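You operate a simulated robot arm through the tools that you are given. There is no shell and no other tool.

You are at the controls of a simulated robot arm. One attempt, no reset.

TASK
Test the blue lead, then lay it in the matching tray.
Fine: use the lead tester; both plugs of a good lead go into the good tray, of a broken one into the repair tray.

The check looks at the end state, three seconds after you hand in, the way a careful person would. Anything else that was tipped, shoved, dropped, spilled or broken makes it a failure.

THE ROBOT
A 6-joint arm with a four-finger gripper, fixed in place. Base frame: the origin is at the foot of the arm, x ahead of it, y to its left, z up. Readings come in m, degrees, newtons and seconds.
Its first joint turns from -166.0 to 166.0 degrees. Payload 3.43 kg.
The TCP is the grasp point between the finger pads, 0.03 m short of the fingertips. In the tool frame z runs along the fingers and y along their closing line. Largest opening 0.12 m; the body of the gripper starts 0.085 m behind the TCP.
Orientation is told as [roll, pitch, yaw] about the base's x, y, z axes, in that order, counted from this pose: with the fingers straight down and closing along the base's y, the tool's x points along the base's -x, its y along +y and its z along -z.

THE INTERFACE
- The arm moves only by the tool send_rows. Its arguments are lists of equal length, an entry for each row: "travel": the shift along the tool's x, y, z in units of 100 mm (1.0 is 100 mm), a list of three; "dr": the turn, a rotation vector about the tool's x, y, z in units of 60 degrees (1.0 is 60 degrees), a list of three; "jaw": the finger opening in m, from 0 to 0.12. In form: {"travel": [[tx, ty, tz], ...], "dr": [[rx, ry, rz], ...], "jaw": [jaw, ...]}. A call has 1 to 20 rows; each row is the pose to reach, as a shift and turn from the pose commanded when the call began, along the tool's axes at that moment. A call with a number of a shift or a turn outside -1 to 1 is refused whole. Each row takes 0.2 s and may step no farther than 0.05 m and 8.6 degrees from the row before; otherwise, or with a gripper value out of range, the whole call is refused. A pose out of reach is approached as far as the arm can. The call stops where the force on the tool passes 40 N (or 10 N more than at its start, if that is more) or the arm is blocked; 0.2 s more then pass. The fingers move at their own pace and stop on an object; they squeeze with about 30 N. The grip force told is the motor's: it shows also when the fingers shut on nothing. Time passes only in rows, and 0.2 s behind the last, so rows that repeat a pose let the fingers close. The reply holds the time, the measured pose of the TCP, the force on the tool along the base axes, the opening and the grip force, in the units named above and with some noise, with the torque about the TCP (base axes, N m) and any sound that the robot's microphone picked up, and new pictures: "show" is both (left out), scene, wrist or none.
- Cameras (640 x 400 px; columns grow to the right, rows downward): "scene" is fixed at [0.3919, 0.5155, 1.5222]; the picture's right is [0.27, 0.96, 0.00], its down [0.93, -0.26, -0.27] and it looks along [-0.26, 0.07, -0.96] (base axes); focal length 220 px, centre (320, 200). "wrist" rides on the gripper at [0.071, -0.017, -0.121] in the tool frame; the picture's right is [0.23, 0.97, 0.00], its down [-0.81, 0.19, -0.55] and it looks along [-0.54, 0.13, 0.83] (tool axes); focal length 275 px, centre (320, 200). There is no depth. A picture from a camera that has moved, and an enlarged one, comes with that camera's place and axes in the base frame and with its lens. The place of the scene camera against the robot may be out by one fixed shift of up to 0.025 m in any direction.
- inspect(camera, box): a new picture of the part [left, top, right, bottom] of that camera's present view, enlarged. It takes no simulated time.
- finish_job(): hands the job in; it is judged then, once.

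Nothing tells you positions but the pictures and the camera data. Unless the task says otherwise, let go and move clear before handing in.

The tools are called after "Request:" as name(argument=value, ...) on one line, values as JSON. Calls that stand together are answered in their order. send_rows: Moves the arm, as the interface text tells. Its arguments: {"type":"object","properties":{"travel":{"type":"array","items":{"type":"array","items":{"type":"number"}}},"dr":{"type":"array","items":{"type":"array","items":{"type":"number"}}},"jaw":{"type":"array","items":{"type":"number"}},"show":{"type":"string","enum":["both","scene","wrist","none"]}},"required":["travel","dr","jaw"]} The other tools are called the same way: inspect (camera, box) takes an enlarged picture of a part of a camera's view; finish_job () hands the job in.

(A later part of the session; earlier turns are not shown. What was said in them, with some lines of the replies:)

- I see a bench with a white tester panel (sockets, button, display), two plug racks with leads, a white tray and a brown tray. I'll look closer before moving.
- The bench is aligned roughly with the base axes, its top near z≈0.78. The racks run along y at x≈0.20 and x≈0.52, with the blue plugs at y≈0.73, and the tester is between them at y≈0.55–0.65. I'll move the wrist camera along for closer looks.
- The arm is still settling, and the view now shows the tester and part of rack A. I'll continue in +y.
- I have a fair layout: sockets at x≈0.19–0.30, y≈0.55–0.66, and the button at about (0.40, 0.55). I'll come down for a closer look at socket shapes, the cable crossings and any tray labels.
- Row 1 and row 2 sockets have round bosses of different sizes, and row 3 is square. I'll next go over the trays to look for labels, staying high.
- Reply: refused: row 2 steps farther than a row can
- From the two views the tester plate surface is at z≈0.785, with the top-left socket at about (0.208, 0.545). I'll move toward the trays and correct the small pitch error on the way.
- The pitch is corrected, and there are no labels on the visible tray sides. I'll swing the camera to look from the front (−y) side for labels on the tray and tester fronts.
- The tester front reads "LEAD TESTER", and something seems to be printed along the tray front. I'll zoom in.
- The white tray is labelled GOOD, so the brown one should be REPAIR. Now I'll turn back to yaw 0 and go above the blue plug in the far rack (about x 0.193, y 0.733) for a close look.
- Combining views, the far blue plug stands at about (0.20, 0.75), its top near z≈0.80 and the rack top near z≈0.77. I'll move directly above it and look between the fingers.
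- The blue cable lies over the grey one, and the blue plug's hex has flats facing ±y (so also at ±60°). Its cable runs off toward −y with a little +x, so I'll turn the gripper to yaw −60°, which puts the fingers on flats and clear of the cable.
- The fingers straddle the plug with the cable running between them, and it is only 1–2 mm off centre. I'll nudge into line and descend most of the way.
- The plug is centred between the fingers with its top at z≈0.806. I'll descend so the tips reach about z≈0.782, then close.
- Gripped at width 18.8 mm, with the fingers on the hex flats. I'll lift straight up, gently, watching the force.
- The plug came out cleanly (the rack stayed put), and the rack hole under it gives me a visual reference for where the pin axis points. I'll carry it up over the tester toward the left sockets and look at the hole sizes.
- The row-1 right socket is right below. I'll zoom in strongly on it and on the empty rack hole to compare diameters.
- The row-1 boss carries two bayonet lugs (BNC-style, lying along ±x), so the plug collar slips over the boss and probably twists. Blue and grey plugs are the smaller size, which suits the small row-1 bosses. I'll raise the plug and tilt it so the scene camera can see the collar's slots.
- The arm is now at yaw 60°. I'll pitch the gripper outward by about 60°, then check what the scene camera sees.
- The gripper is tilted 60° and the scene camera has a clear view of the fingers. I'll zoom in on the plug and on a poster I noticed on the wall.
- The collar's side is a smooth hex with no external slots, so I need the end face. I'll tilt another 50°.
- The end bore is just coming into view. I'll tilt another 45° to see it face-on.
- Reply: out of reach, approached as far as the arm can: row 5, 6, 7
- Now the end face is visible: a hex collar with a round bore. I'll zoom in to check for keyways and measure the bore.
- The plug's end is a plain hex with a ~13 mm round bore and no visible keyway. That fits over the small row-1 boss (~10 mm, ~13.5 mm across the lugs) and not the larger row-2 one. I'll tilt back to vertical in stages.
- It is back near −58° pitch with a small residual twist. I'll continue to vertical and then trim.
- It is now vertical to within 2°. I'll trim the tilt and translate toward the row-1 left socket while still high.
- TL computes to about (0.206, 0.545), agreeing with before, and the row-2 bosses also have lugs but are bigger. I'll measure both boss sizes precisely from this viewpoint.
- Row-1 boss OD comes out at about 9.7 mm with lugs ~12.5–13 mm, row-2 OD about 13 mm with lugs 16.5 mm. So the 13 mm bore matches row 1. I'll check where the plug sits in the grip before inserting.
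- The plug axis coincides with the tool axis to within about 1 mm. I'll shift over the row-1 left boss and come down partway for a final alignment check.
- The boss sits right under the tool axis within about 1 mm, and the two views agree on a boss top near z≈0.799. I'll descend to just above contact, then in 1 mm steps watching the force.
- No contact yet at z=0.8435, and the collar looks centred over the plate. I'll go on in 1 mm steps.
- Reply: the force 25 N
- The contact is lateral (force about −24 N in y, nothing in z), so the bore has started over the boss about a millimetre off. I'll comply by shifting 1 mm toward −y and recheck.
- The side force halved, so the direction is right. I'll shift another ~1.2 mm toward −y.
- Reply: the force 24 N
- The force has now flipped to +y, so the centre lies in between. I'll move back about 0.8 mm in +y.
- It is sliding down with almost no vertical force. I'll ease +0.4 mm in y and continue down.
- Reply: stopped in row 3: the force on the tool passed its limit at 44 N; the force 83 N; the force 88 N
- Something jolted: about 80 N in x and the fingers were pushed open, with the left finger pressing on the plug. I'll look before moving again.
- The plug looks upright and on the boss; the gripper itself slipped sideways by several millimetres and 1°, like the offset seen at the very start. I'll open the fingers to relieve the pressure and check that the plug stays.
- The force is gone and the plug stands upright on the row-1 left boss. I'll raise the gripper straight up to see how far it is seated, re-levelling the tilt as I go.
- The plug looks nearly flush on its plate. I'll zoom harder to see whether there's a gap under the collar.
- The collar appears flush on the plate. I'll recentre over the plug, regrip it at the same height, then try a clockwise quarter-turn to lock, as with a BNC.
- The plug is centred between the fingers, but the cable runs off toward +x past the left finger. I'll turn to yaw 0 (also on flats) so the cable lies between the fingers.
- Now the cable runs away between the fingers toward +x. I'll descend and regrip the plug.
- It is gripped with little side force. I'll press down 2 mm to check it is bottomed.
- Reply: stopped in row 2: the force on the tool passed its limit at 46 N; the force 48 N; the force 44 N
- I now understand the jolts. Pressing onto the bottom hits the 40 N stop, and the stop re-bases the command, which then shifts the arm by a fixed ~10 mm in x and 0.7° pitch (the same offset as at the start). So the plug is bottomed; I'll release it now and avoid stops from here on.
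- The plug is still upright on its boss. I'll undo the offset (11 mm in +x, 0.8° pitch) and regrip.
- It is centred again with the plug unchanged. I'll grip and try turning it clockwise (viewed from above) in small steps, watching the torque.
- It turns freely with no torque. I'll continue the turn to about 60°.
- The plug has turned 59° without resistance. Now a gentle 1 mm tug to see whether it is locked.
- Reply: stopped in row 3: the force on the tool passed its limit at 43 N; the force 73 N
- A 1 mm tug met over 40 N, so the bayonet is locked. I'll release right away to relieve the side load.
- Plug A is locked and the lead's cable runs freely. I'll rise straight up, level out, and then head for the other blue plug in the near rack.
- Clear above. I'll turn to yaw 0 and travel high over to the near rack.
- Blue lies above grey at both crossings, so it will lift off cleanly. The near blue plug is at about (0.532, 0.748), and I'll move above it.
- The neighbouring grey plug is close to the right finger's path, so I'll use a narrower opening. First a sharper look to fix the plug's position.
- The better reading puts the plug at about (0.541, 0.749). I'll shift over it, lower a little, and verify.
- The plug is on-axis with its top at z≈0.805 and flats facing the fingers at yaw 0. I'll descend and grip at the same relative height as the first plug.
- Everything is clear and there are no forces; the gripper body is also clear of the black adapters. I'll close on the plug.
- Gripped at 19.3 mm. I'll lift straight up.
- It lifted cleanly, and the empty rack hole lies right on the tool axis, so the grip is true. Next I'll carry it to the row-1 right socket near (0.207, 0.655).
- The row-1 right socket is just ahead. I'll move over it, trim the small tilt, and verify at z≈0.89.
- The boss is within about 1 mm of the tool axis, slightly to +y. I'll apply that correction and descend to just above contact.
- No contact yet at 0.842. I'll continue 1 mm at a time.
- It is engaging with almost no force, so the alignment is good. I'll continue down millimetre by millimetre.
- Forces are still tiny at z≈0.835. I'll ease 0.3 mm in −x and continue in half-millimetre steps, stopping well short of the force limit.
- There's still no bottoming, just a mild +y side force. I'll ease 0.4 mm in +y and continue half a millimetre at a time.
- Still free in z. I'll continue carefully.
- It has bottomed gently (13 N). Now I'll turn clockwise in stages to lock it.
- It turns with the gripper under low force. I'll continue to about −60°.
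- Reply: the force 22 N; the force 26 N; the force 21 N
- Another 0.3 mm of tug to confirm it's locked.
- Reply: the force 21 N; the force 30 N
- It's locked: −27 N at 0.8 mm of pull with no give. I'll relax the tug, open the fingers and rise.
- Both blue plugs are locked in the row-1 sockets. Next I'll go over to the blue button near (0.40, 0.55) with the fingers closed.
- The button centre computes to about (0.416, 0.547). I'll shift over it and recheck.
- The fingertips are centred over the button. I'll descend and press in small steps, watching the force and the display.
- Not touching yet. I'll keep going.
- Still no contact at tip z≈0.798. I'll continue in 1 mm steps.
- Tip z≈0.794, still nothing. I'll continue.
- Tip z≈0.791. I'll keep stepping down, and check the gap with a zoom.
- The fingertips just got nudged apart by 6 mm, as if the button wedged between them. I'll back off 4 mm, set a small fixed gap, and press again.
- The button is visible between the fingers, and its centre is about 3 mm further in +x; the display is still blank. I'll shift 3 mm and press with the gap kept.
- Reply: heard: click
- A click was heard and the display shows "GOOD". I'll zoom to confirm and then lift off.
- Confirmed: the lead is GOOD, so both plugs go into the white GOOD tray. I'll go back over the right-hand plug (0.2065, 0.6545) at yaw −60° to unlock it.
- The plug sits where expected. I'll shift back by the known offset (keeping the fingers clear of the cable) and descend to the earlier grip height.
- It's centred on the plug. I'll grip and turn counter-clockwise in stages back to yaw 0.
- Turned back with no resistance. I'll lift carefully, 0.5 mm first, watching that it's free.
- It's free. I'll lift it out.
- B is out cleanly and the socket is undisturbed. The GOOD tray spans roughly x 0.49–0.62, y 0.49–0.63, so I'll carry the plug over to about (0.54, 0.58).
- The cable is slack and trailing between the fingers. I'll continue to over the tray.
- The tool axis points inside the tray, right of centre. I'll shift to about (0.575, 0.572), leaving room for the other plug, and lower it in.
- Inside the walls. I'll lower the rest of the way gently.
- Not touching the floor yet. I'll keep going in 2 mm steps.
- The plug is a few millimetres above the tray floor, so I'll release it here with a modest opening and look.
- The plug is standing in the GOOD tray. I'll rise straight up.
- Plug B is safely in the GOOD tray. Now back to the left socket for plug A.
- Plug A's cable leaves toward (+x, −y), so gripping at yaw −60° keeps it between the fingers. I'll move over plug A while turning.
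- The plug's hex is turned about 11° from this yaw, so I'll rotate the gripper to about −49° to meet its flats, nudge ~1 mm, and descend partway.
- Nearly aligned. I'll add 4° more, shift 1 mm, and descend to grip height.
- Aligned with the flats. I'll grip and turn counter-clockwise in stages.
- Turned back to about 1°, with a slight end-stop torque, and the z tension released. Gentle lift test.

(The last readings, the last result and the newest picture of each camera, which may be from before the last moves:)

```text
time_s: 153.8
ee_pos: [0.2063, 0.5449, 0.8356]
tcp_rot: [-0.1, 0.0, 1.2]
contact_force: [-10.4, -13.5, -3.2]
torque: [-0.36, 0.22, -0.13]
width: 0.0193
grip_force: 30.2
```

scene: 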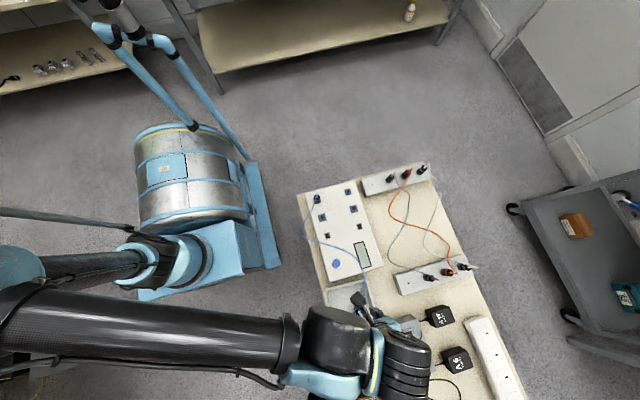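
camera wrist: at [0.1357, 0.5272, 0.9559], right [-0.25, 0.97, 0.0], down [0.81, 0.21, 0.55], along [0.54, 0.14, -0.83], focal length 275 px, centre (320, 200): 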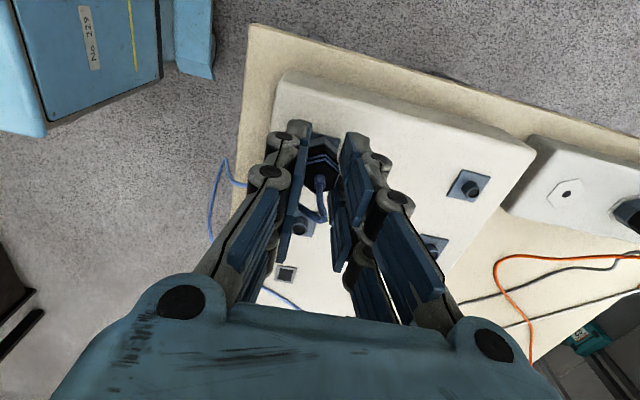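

It's free in z. I'll relieve the small side load and lift out gradually.

Request:
send_rows(travel=[[0.005, -0.006, 0], [0.005, -0.006, -0.01], [0.005, -0.006, -0.02], [0.005, -0.006, -0.03]], dr=[[0, 0, 0], [0, 0, 0], [0, 0, 0], [0, 0, 0]], jaw=[0.005, 0.005, 0.005, 0.005], show="none")

Request:
send_rows(travel=[[0, 0, -0.03], [0, 0, -0.06], [0, 0, -0.12], [0, 0, -0.25], [0, 0, -0.5], [0, 0, -0.8], [0, 0, -1.0], [0, 0, -1.0]], dr=[[0, 0, 0], [0, 0, 0], [0, 0, 0], [0, 0, 0], [0, 0, 0], [0, 0, 0], [0, 0, 0], [0, 0, 0]], jaw=[0.005, 0.005, 0.005, 0.005, 0.005, 0.005, 0.005, 0.005], show="both")

```text
time_s: 154.8
ee_pos: [0.2058, 0.545, 0.839]
tcp_rot: [0.1, -0.1, 1.1]
contact_force: [2.9, -3.7, -3.2]
torque: [-0.09, -0.21, -0.15]
width: 0.0194
grip_force: 30.3
```

```text
time_s: 156.6
ee_pos: [0.2043, 0.5451, 0.9398]
tcp_rot: [0.0, -0.1, 1.3]
contact_force: [-1.0, 0.6, -1.2]
torque: [0.05, -0.01, 0.01]
width: 0.0195
grip_force: 30.1
camera wrist: at [0.1347, 0.5272, 1.0603], right [-0.25, 0.97, 0.0], down [0.81, 0.21, 0.55], along [0.54, 0.14, -0.83], focal length 275 px, centre (320, 200)
```

scene: 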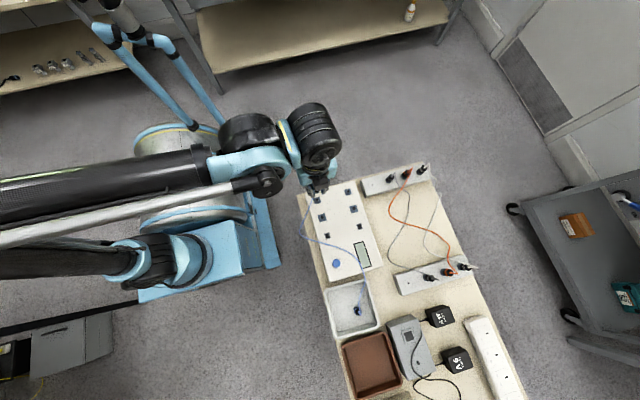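
wrist: 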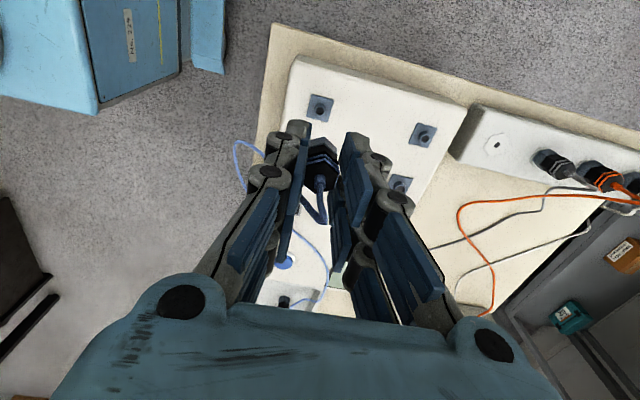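

Plug A is out. I'll carry it along to the GOOD tray, aiming beside plug B at about (0.53, 0.535).

Request:
send_rows(travel=[[-0.3, 0, 0], [-0.6, 0, 0], [-0.9, 0, 0], [-1.0, 0, 0]], dr=[[0, 0, 0], [0, 0, 0], [0, 0, 0], [0, 0, 0]], jaw=[0.005, 0.005, 0.005, 0.005], show="none")

Request:
send_rows(travel=[[-0.3, 0, 0], [-0.6, 0, 0], [-0.9, 0, 0], [-1.0, 0, 0]], dr=[[0, 0, 0], [0, 0, 0], [0, 0, 0], [0, 0, 0]], jaw=[0.005, 0.005, 0.005, 0.005], show="both")

```text
time_s: 157.6
ee_pos: [0.3061, 0.5465, 0.9385]
tcp_rot: [0.0, 0.0, 1.1]
contact_force: [-0.2, 0.2, -0.6]
torque: [-0.04, 0.05, 0.01]
width: 0.0193
grip_force: 30.1
```

```text
time_s: 158.6
ee_pos: [0.405, 0.5483, 0.9385]
tcp_rot: [0.1, 0.0, 1.2]
contact_force: [0.5, -0.2, 0.2]
torque: [0.01, 0.01, 0.01]
width: 0.0189
grip_force: 29.7
camera wrist: at [0.3354, 0.5311, 1.0594], right [-0.25, 0.97, 0.0], down [0.81, 0.21, 0.55], along [0.54, 0.14, -0.83], focal length 275 px, centre (320, 200)
```

scene: 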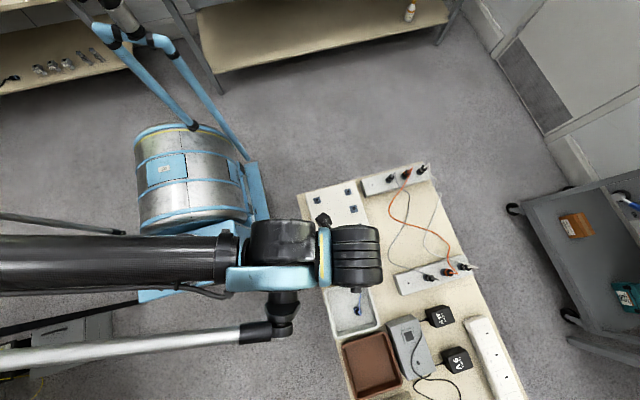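
wrist: 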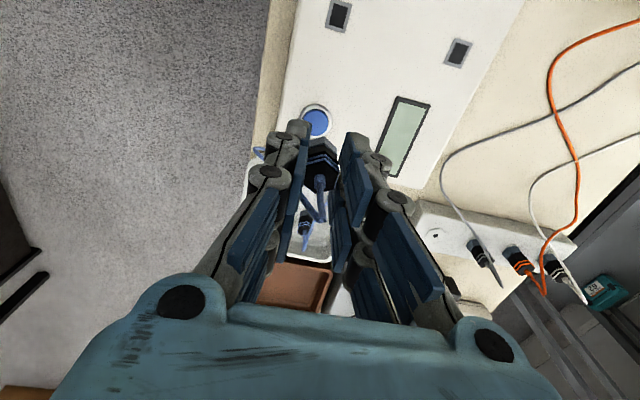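

Everything is slack and fine. I'll continue to over the tray.

Request:
send_rows(travel=[[-0.3, -0.03, 0], [-0.6, -0.08, 0], [-0.9, -0.12, 0], [-0.95, -0.15, 0], [-0.95, -0.15, 0]], dr=[[0, 0, 0], [0, 0, 0], [0, 0, 0], [0, 0, 0], [0, 0, 0]], jaw=[0.005, 0.005, 0.005, 0.005, 0.005], show="both")

Request:
inspect(camera="wrist", box=[180, 40, 460, 240])

```text
time_s: 159.8
ee_pos: [0.501, 0.5358, 0.9397]
tcp_rot: [0.0, -0.1, 1.2]
contact_force: [-0.5, 0.2, -0.1]
torque: [-0.02, -0.01, -0.01]
width: 0.0192
grip_force: 29.2
camera wrist: at [0.431, 0.5183, 1.0597], right [-0.25, 0.97, 0.0], down [0.81, 0.21, 0.55], along [0.54, 0.14, -0.83], focal length 275 px, centre (320, 200)
```

scene: 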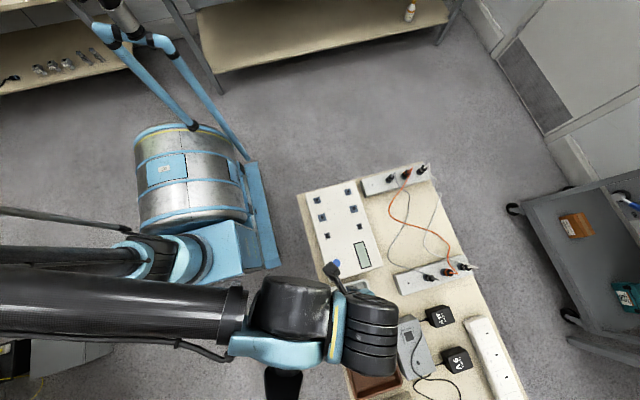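
wrist: 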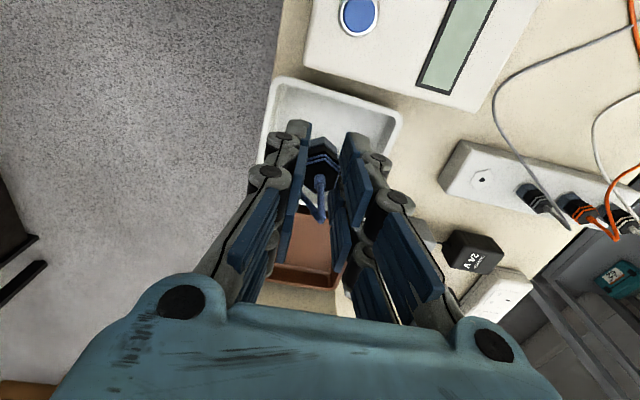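

```text
2.00 times, centred on (320, 140) of wrist
camera zoom: at [0.431, 0.5183, 1.0597], right [-0.25, 0.97, 0.0], down [0.81, 0.21, 0.55], along [0.54, 0.14, -0.83], focal length 551 px, centre (320, 320)
```

zoom: 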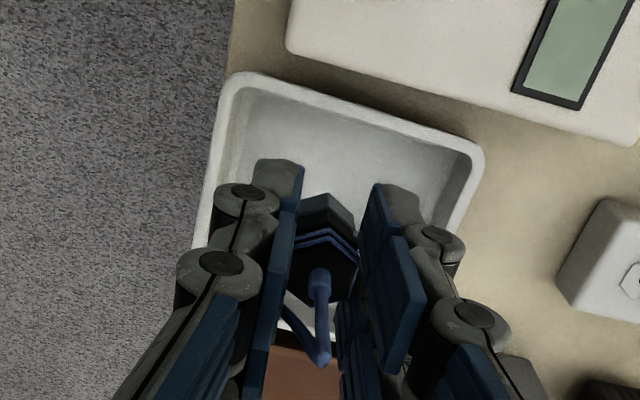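

I'm currently above the near rim. I'll go 30 mm further in +x and 8 mm in +y, then lower.

Request:
send_rows(travel=[[-0.15, 0.04, 0], [-0.3, 0.08, 0.1], [-0.3, 0.08, 0.35], [-0.3, 0.08, 0.6], [-0.3, 0.08, 0.8], [-0.3, 0.08, 0.8]], dr=[[0, 0, 0], [0, 0, 0], [0, 0, 0], [0, 0, 0], [0, 0, 0], [0, 0, 0]], jaw=[0.005, 0.005, 0.005, 0.005, 0.005, 0.005], show="wrist")

Request:
inspect(camera="wrist", box=[180, 60, 460, 260])

```text
time_s: 161.2
ee_pos: [0.5314, 0.5436, 0.8585]
tcp_rot: [-0.1, 0.0, 1.2]
contact_force: [-0.7, 0.2, 0.1]
torque: [0.02, -0.02, 0.0]
width: 0.019
grip_force: 30.3
camera wrist: at [0.4605, 0.5269, 0.9791], right [-0.25, 0.97, 0.0], down [0.81, 0.21, 0.55], along [0.54, 0.14, -0.83], focal length 275 px, centre (320, 200)
```

wrist: 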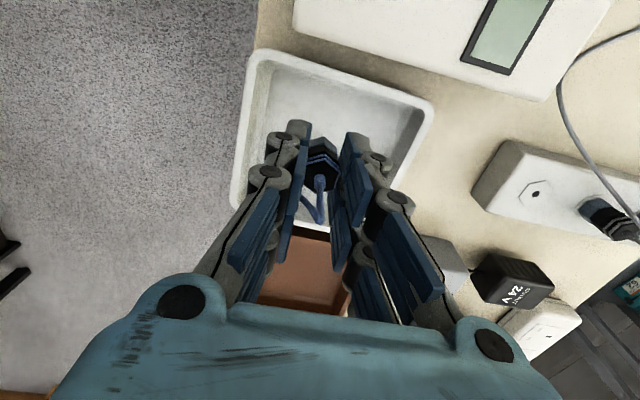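

```text
2.00 times, centred on (320, 160) of wrist
camera zoom: at [0.4605, 0.5269, 0.9791], right [-0.25, 0.97, 0.0], down [0.81, 0.21, 0.55], along [0.54, 0.14, -0.83], focal length 551 px, centre (320, 280)
```

zoom: 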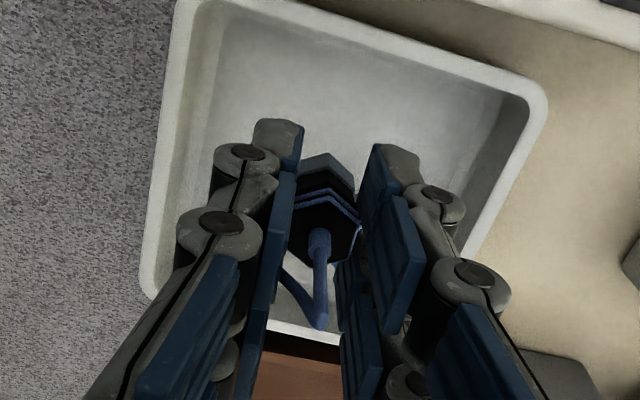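

Good; plug B stays clear of the finger's path. I'll lower further.

Request:
send_rows(travel=[[0, 0, 0.2], [0, 0, 0.4], [0, 0, 0.5], [0, 0, 0.58], [0, 0, 0.58]], dr=[[0, 0, 0], [0, 0, 0], [0, 0, 0], [0, 0, 0], [0, 0, 0]], jaw=[0.005, 0.005, 0.005, 0.005, 0.005], show="wrist")

Request:
inspect(camera="wrist", box=[180, 80, 460, 280])

Request:
inspect(camera="scene", box=[310, 270, 430, 350])

```text
time_s: 162.4
ee_pos: [0.5308, 0.5442, 0.8005]
tcp_rot: [0.0, 0.0, 1.2]
contact_force: [-0.3, 0.2, -0.8]
torque: [0.0, 0.02, -0.01]
width: 0.0191
grip_force: 30.5
camera wrist: at [0.4607, 0.5266, 0.9214], right [-0.25, 0.97, 0.0], down [0.81, 0.21, 0.55], along [0.54, 0.14, -0.83], focal length 275 px, centre (320, 200)
```

wrist: 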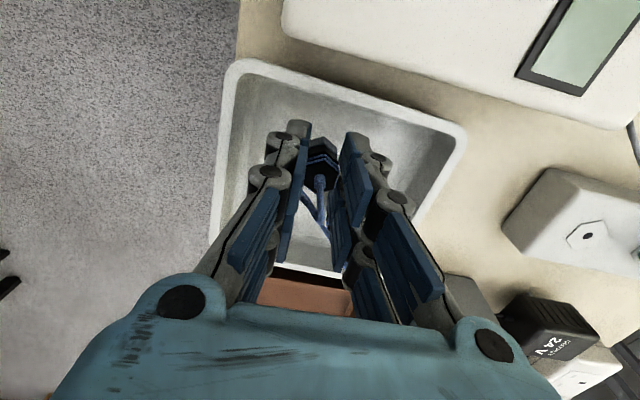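

```text
2.00 times, centred on (320, 180) of wrist
camera zoom: at [0.4607, 0.5266, 0.9214], right [-0.25, 0.97, 0.0], down [0.81, 0.21, 0.55], along [0.54, 0.14, -0.83], focal length 551 px, centre (320, 240)
```

zoom: 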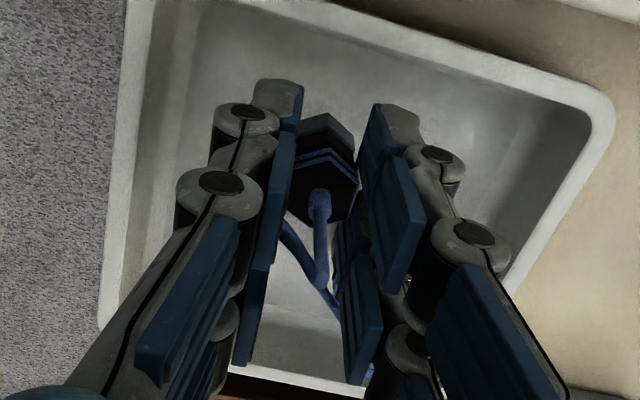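

```text
5.00 times, centred on (370, 310) of scene
camera zoom: at [0.3919, 0.5155, 1.5222], right [0.27, 0.96, 0.0], down [0.93, -0.26, -0.27], along [-0.26, 0.07, -0.96], focal length 1103 px, centre (70, -350)
```

zoom: 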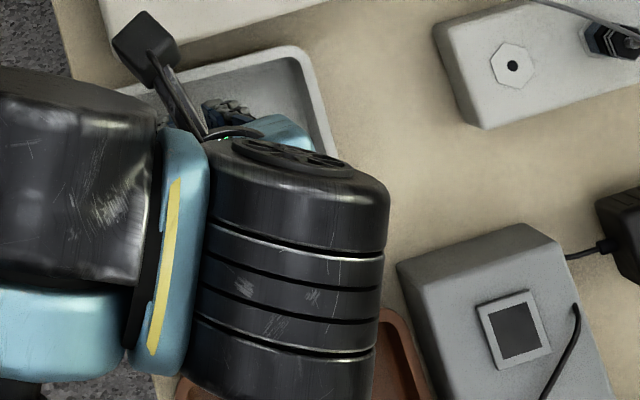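

The plug hovers just above the floor. I'll lower the last 9 mm and release.

Request:
send_rows(travel=[[0, 0, 0.04], [0, 0, 0.07], [0, 0, 0.09], [0, 0, 0.09]], dr=[[0, 0, 0], [0, 0, 0], [0, 0, 0], [0, 0, 0]], jaw=[0.005, 0.005, 0.005, 0.005], show="none")

Request:
send_rows(travel=[[0, 0, 0], [0, 0, 0], [0, 0, 0], [0, 0, 0]], dr=[[0, 0, 0], [0, 0, 0], [0, 0, 0], [0, 0, 0]], jaw=[0.026, 0.036, 0.036, 0.036], show="wrist")

Request:
inspect(camera="wrist", box=[180, 80, 460, 280])

```text
time_s: 163.4
ee_pos: [0.5314, 0.5444, 0.7923]
tcp_rot: [0.0, 0.0, 1.1]
contact_force: [-0.6, 0.4, -1.0]
torque: [-0.05, -0.01, -0.01]
width: 0.0191
grip_force: 29.8
```

```text
time_s: 164.4
ee_pos: [0.532, 0.5462, 0.7921]
tcp_rot: [0.0, 0.0, 1.2]
contact_force: [0.3, -0.7, -0.2]
torque: [0.03, 0.0, 0.03]
width: 0.036
grip_force: 0.1
camera wrist: at [0.4609, 0.5265, 0.9129], right [-0.25, 0.97, 0.0], down [0.81, 0.21, 0.55], along [0.54, 0.14, -0.83], focal length 275 px, centre (320, 200)
```

wrist: 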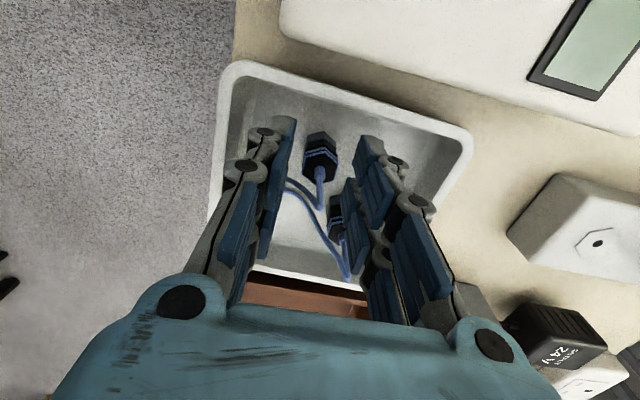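

```text
2.00 times, centred on (320, 180) of wrist
camera zoom: at [0.4609, 0.5265, 0.9129], right [-0.25, 0.97, 0.0], down [0.81, 0.21, 0.55], along [0.54, 0.14, -0.83], focal length 551 px, centre (320, 240)
```

zoom: 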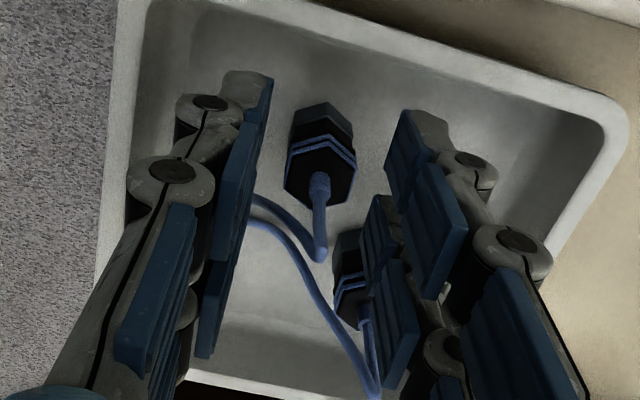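

Both plugs are standing in the GOOD tray. I'll rise straight up slowly, since the cable passes next to the left finger.

Request:
send_rows(travel=[[0, 0, -0.05], [0, 0, -0.1], [0, 0, -0.2], [0, 0, -0.3], [0, 0, -0.45], [0, 0, -0.6], [0, 0, -0.8], [0, 0, -1.0], [0, 0, -1.0]], dr=[[0, 0, 0], [0, 0, 0], [0, 0, 0], [0, 0, 0], [0, 0, 0], [0, 0, 0], [0, 0, 0], [0, 0, 0], [0, 0, 0]], jaw=[0.036, 0.036, 0.036, 0.036, 0.036, 0.036, 0.036, 0.036, 0.036], show="both")

Request:
inspect(camera="wrist", box=[180, 40, 460, 240])

```text
time_s: 166.4
ee_pos: [0.5317, 0.5438, 0.893]
tcp_rot: [0.0, 0.0, 1.2]
contact_force: [0.3, -0.3, 0.2]
torque: [0.02, 0.01, 0.02]
width: 0.0361
grip_force: 0.1
camera wrist: at [0.4603, 0.5266, 1.0133], right [-0.25, 0.97, 0.0], down [0.81, 0.21, 0.55], along [0.54, 0.14, -0.83], focal length 275 px, centre (320, 200)
```

scene: 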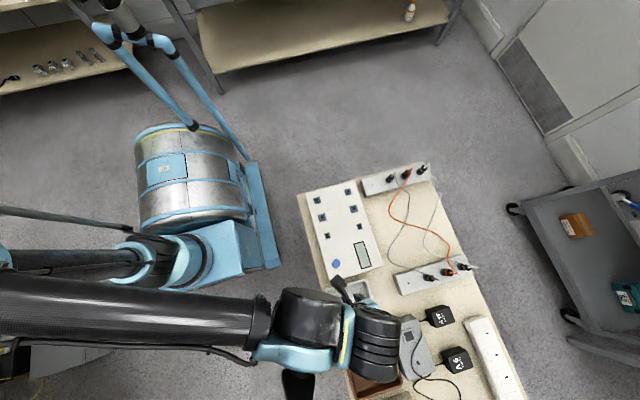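
wrist: 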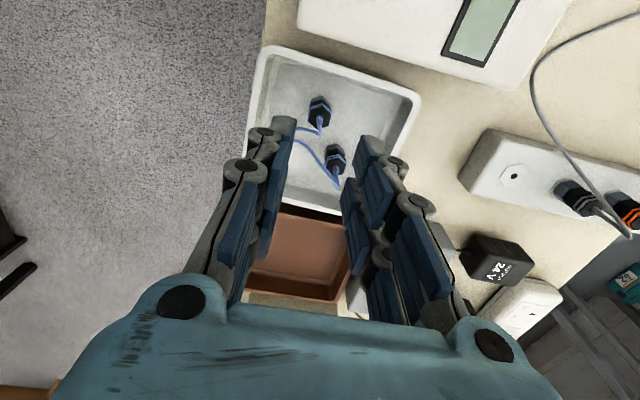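

```text
2.00 times, centred on (320, 140) of wrist
camera zoom: at [0.4603, 0.5266, 1.0133], right [-0.25, 0.97, 0.0], down [0.81, 0.21, 0.55], along [0.54, 0.14, -0.83], focal length 551 px, centre (320, 320)
```

zoom: 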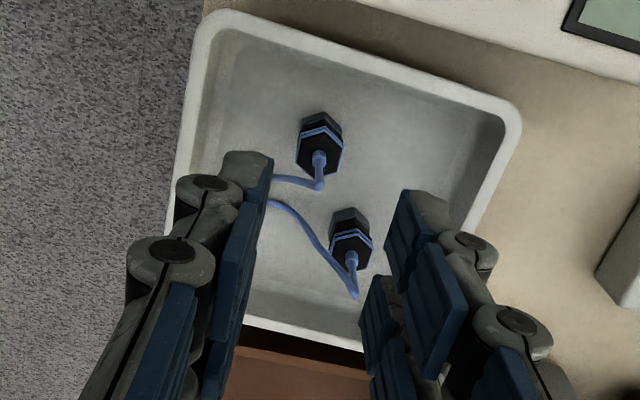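

Both plugs stand free in the GOOD tray. I'll rise more and move clear, back toward the robot, for a final look.

Request:
send_rows(travel=[[0, 0, -0.3], [0, 0, -0.6], [0, 0, -1.0], [0, 0, -1.0]], dr=[[0, 0, 0], [0, 0, 0], [0, 0, 0], [0, 0, 0]], jaw=[0.036, 0.036, 0.036, 0.036], show="none")

Request:
send_rows(travel=[[0.3, -0.2, 0], [0.6, -0.4, 0], [0.9, -0.6, 0], [1.0, -0.8, 0]], dr=[[0, 0, 0], [0, 0, 0], [0, 0, 0], [0, 0, 0]], jaw=[0.036, 0.036, 0.036, 0.036], show="none")

Request:
send_rows(travel=[[0.3, -0.1, 0], [0.6, -0.2, 0], [0.9, -0.3, 0], [1.0, -0.4, 0], [1.0, -0.4, 0]], dr=[[0, 0, 0], [0, 0, 0], [0, 0, 0], [0, 0, 0], [0, 0, 0]], jaw=[0.036, 0.036, 0.036, 0.036, 0.036], show="both")

Request:
inspect(camera="scene", box=[290, 160, 490, 300])

Request:
inspect(camera="scene", box=[300, 260, 540, 400])

Request:
inspect(camera="scene", box=[310, 270, 400, 340])

```text
time_s: 167.4
ee_pos: [0.5304, 0.5453, 0.9937]
tcp_rot: [0.0, 0.0, 1.2]
contact_force: [0.9, -0.5, -0.1]
torque: [-0.02, -0.01, -0.02]
width: 0.036
grip_force: 0.0
```

```text
time_s: 168.4
ee_pos: [0.4324, 0.4629, 0.9914]
tcp_rot: [0.0, -0.1, 1.2]
contact_force: [0.5, 0.4, -0.5]
torque: [0.02, -0.02, -0.04]
width: 0.036
grip_force: 0.0
```

```text
time_s: 169.6
ee_pos: [0.3334, 0.4203, 0.9907]
tcp_rot: [0.0, 0.0, 1.2]
contact_force: [-0.2, 0.3, -0.2]
torque: [0.0, -0.01, -0.04]
width: 0.0359
grip_force: 0.0
camera wrist: at [0.2629, 0.4025, 1.1119], right [-0.25, 0.97, 0.0], down [0.81, 0.21, 0.55], along [0.54, 0.14, -0.83], focal length 275 px, centre (320, 200)
```

scene: 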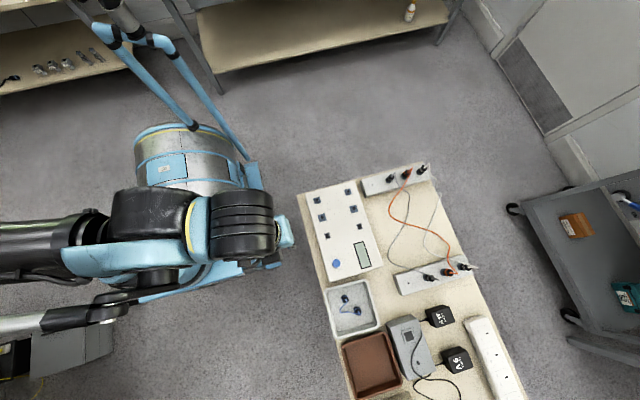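
wrist: 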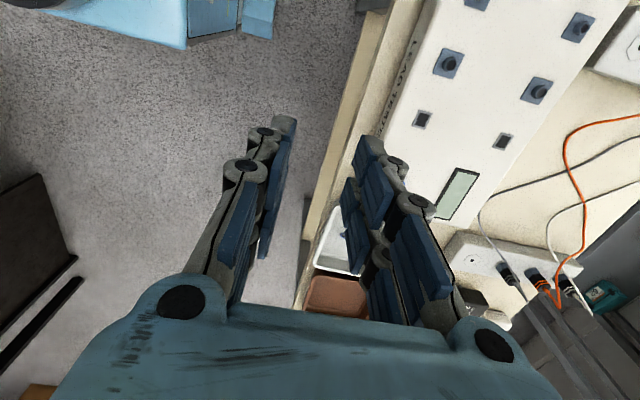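

```text
2.86 times, centred on (390, 230) of scene
camera zoom: at [0.3919, 0.5155, 1.5222], right [0.27, 0.96, 0.0], down [0.93, -0.26, -0.27], along [-0.26, 0.07, -0.96], focal length 630 px, centre (120, 114)
```

zoom: 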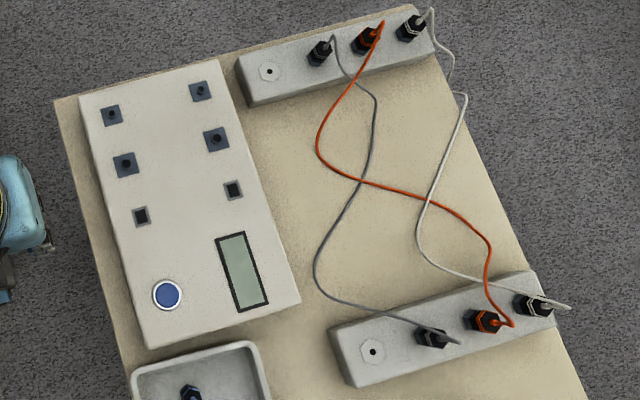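

```text
2.67 times, centred on (420, 330) of scene
camera zoom: at [0.3919, 0.5155, 1.5222], right [0.27, 0.96, 0.0], down [0.93, -0.26, -0.27], along [-0.26, 0.07, -0.96], focal length 588 px, centre (53, -147)
```

zoom: 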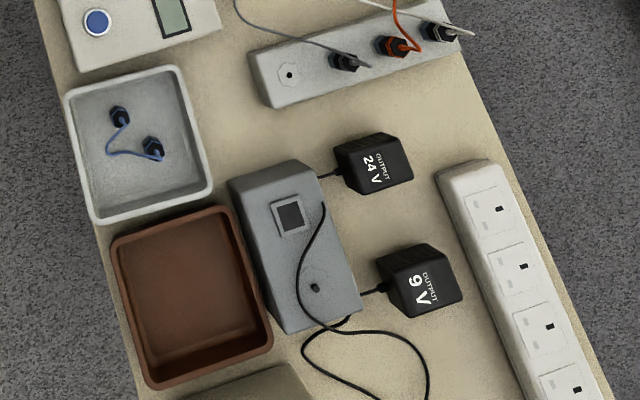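

```text
5.71 times, centred on (355, 305) of scene
camera zoom: at [0.3919, 0.5155, 1.5222], right [0.27, 0.96, 0.0], down [0.93, -0.26, -0.27], along [-0.26, 0.07, -0.96], focal length 1260 px, centre (120, -400)
```

zoom: 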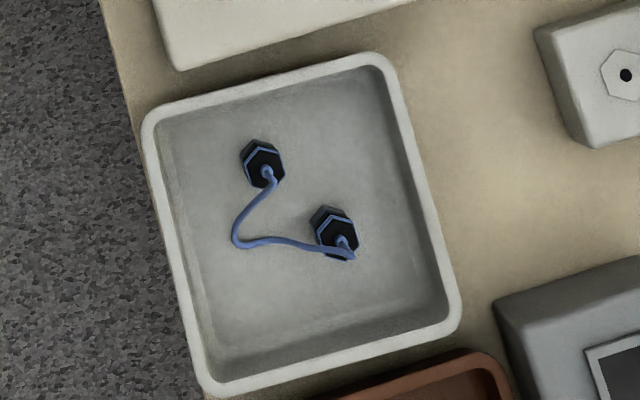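

Both blue plugs and the cable are inside the white GOOD tray, and the tester reading was GOOD. The tester, racks, other leads and trays are where they started, and the gripper is open and clear, so I'm handing in.

Request:
finish_job()

```text
The job is handed in.
```

I tested the blue lead: the tester read **GOOD**. Both of its plugs are now standing in the white tray labelled GOOD.

- **Test:** I locked both plugs into the tester's small bayonet sockets and pressed the button. I heard a click and the display showed "GOOD". Afterwards I unlocked both plugs and carried them to the tray.
- **Forces:** while I was seating the first plug, the arm hit its 40 N force limit three times. Each time the gripper shifted sideways by about a centimetre and pressed on that plug. The plug stayed upright, and both it and the socket worked normally in the test.
- **Final state:** the last pictures show both plugs and the cable inside the GOOD tray. The tester, racks, other leads and the brown tray look unmoved. The gripper is open and clear of the bench.
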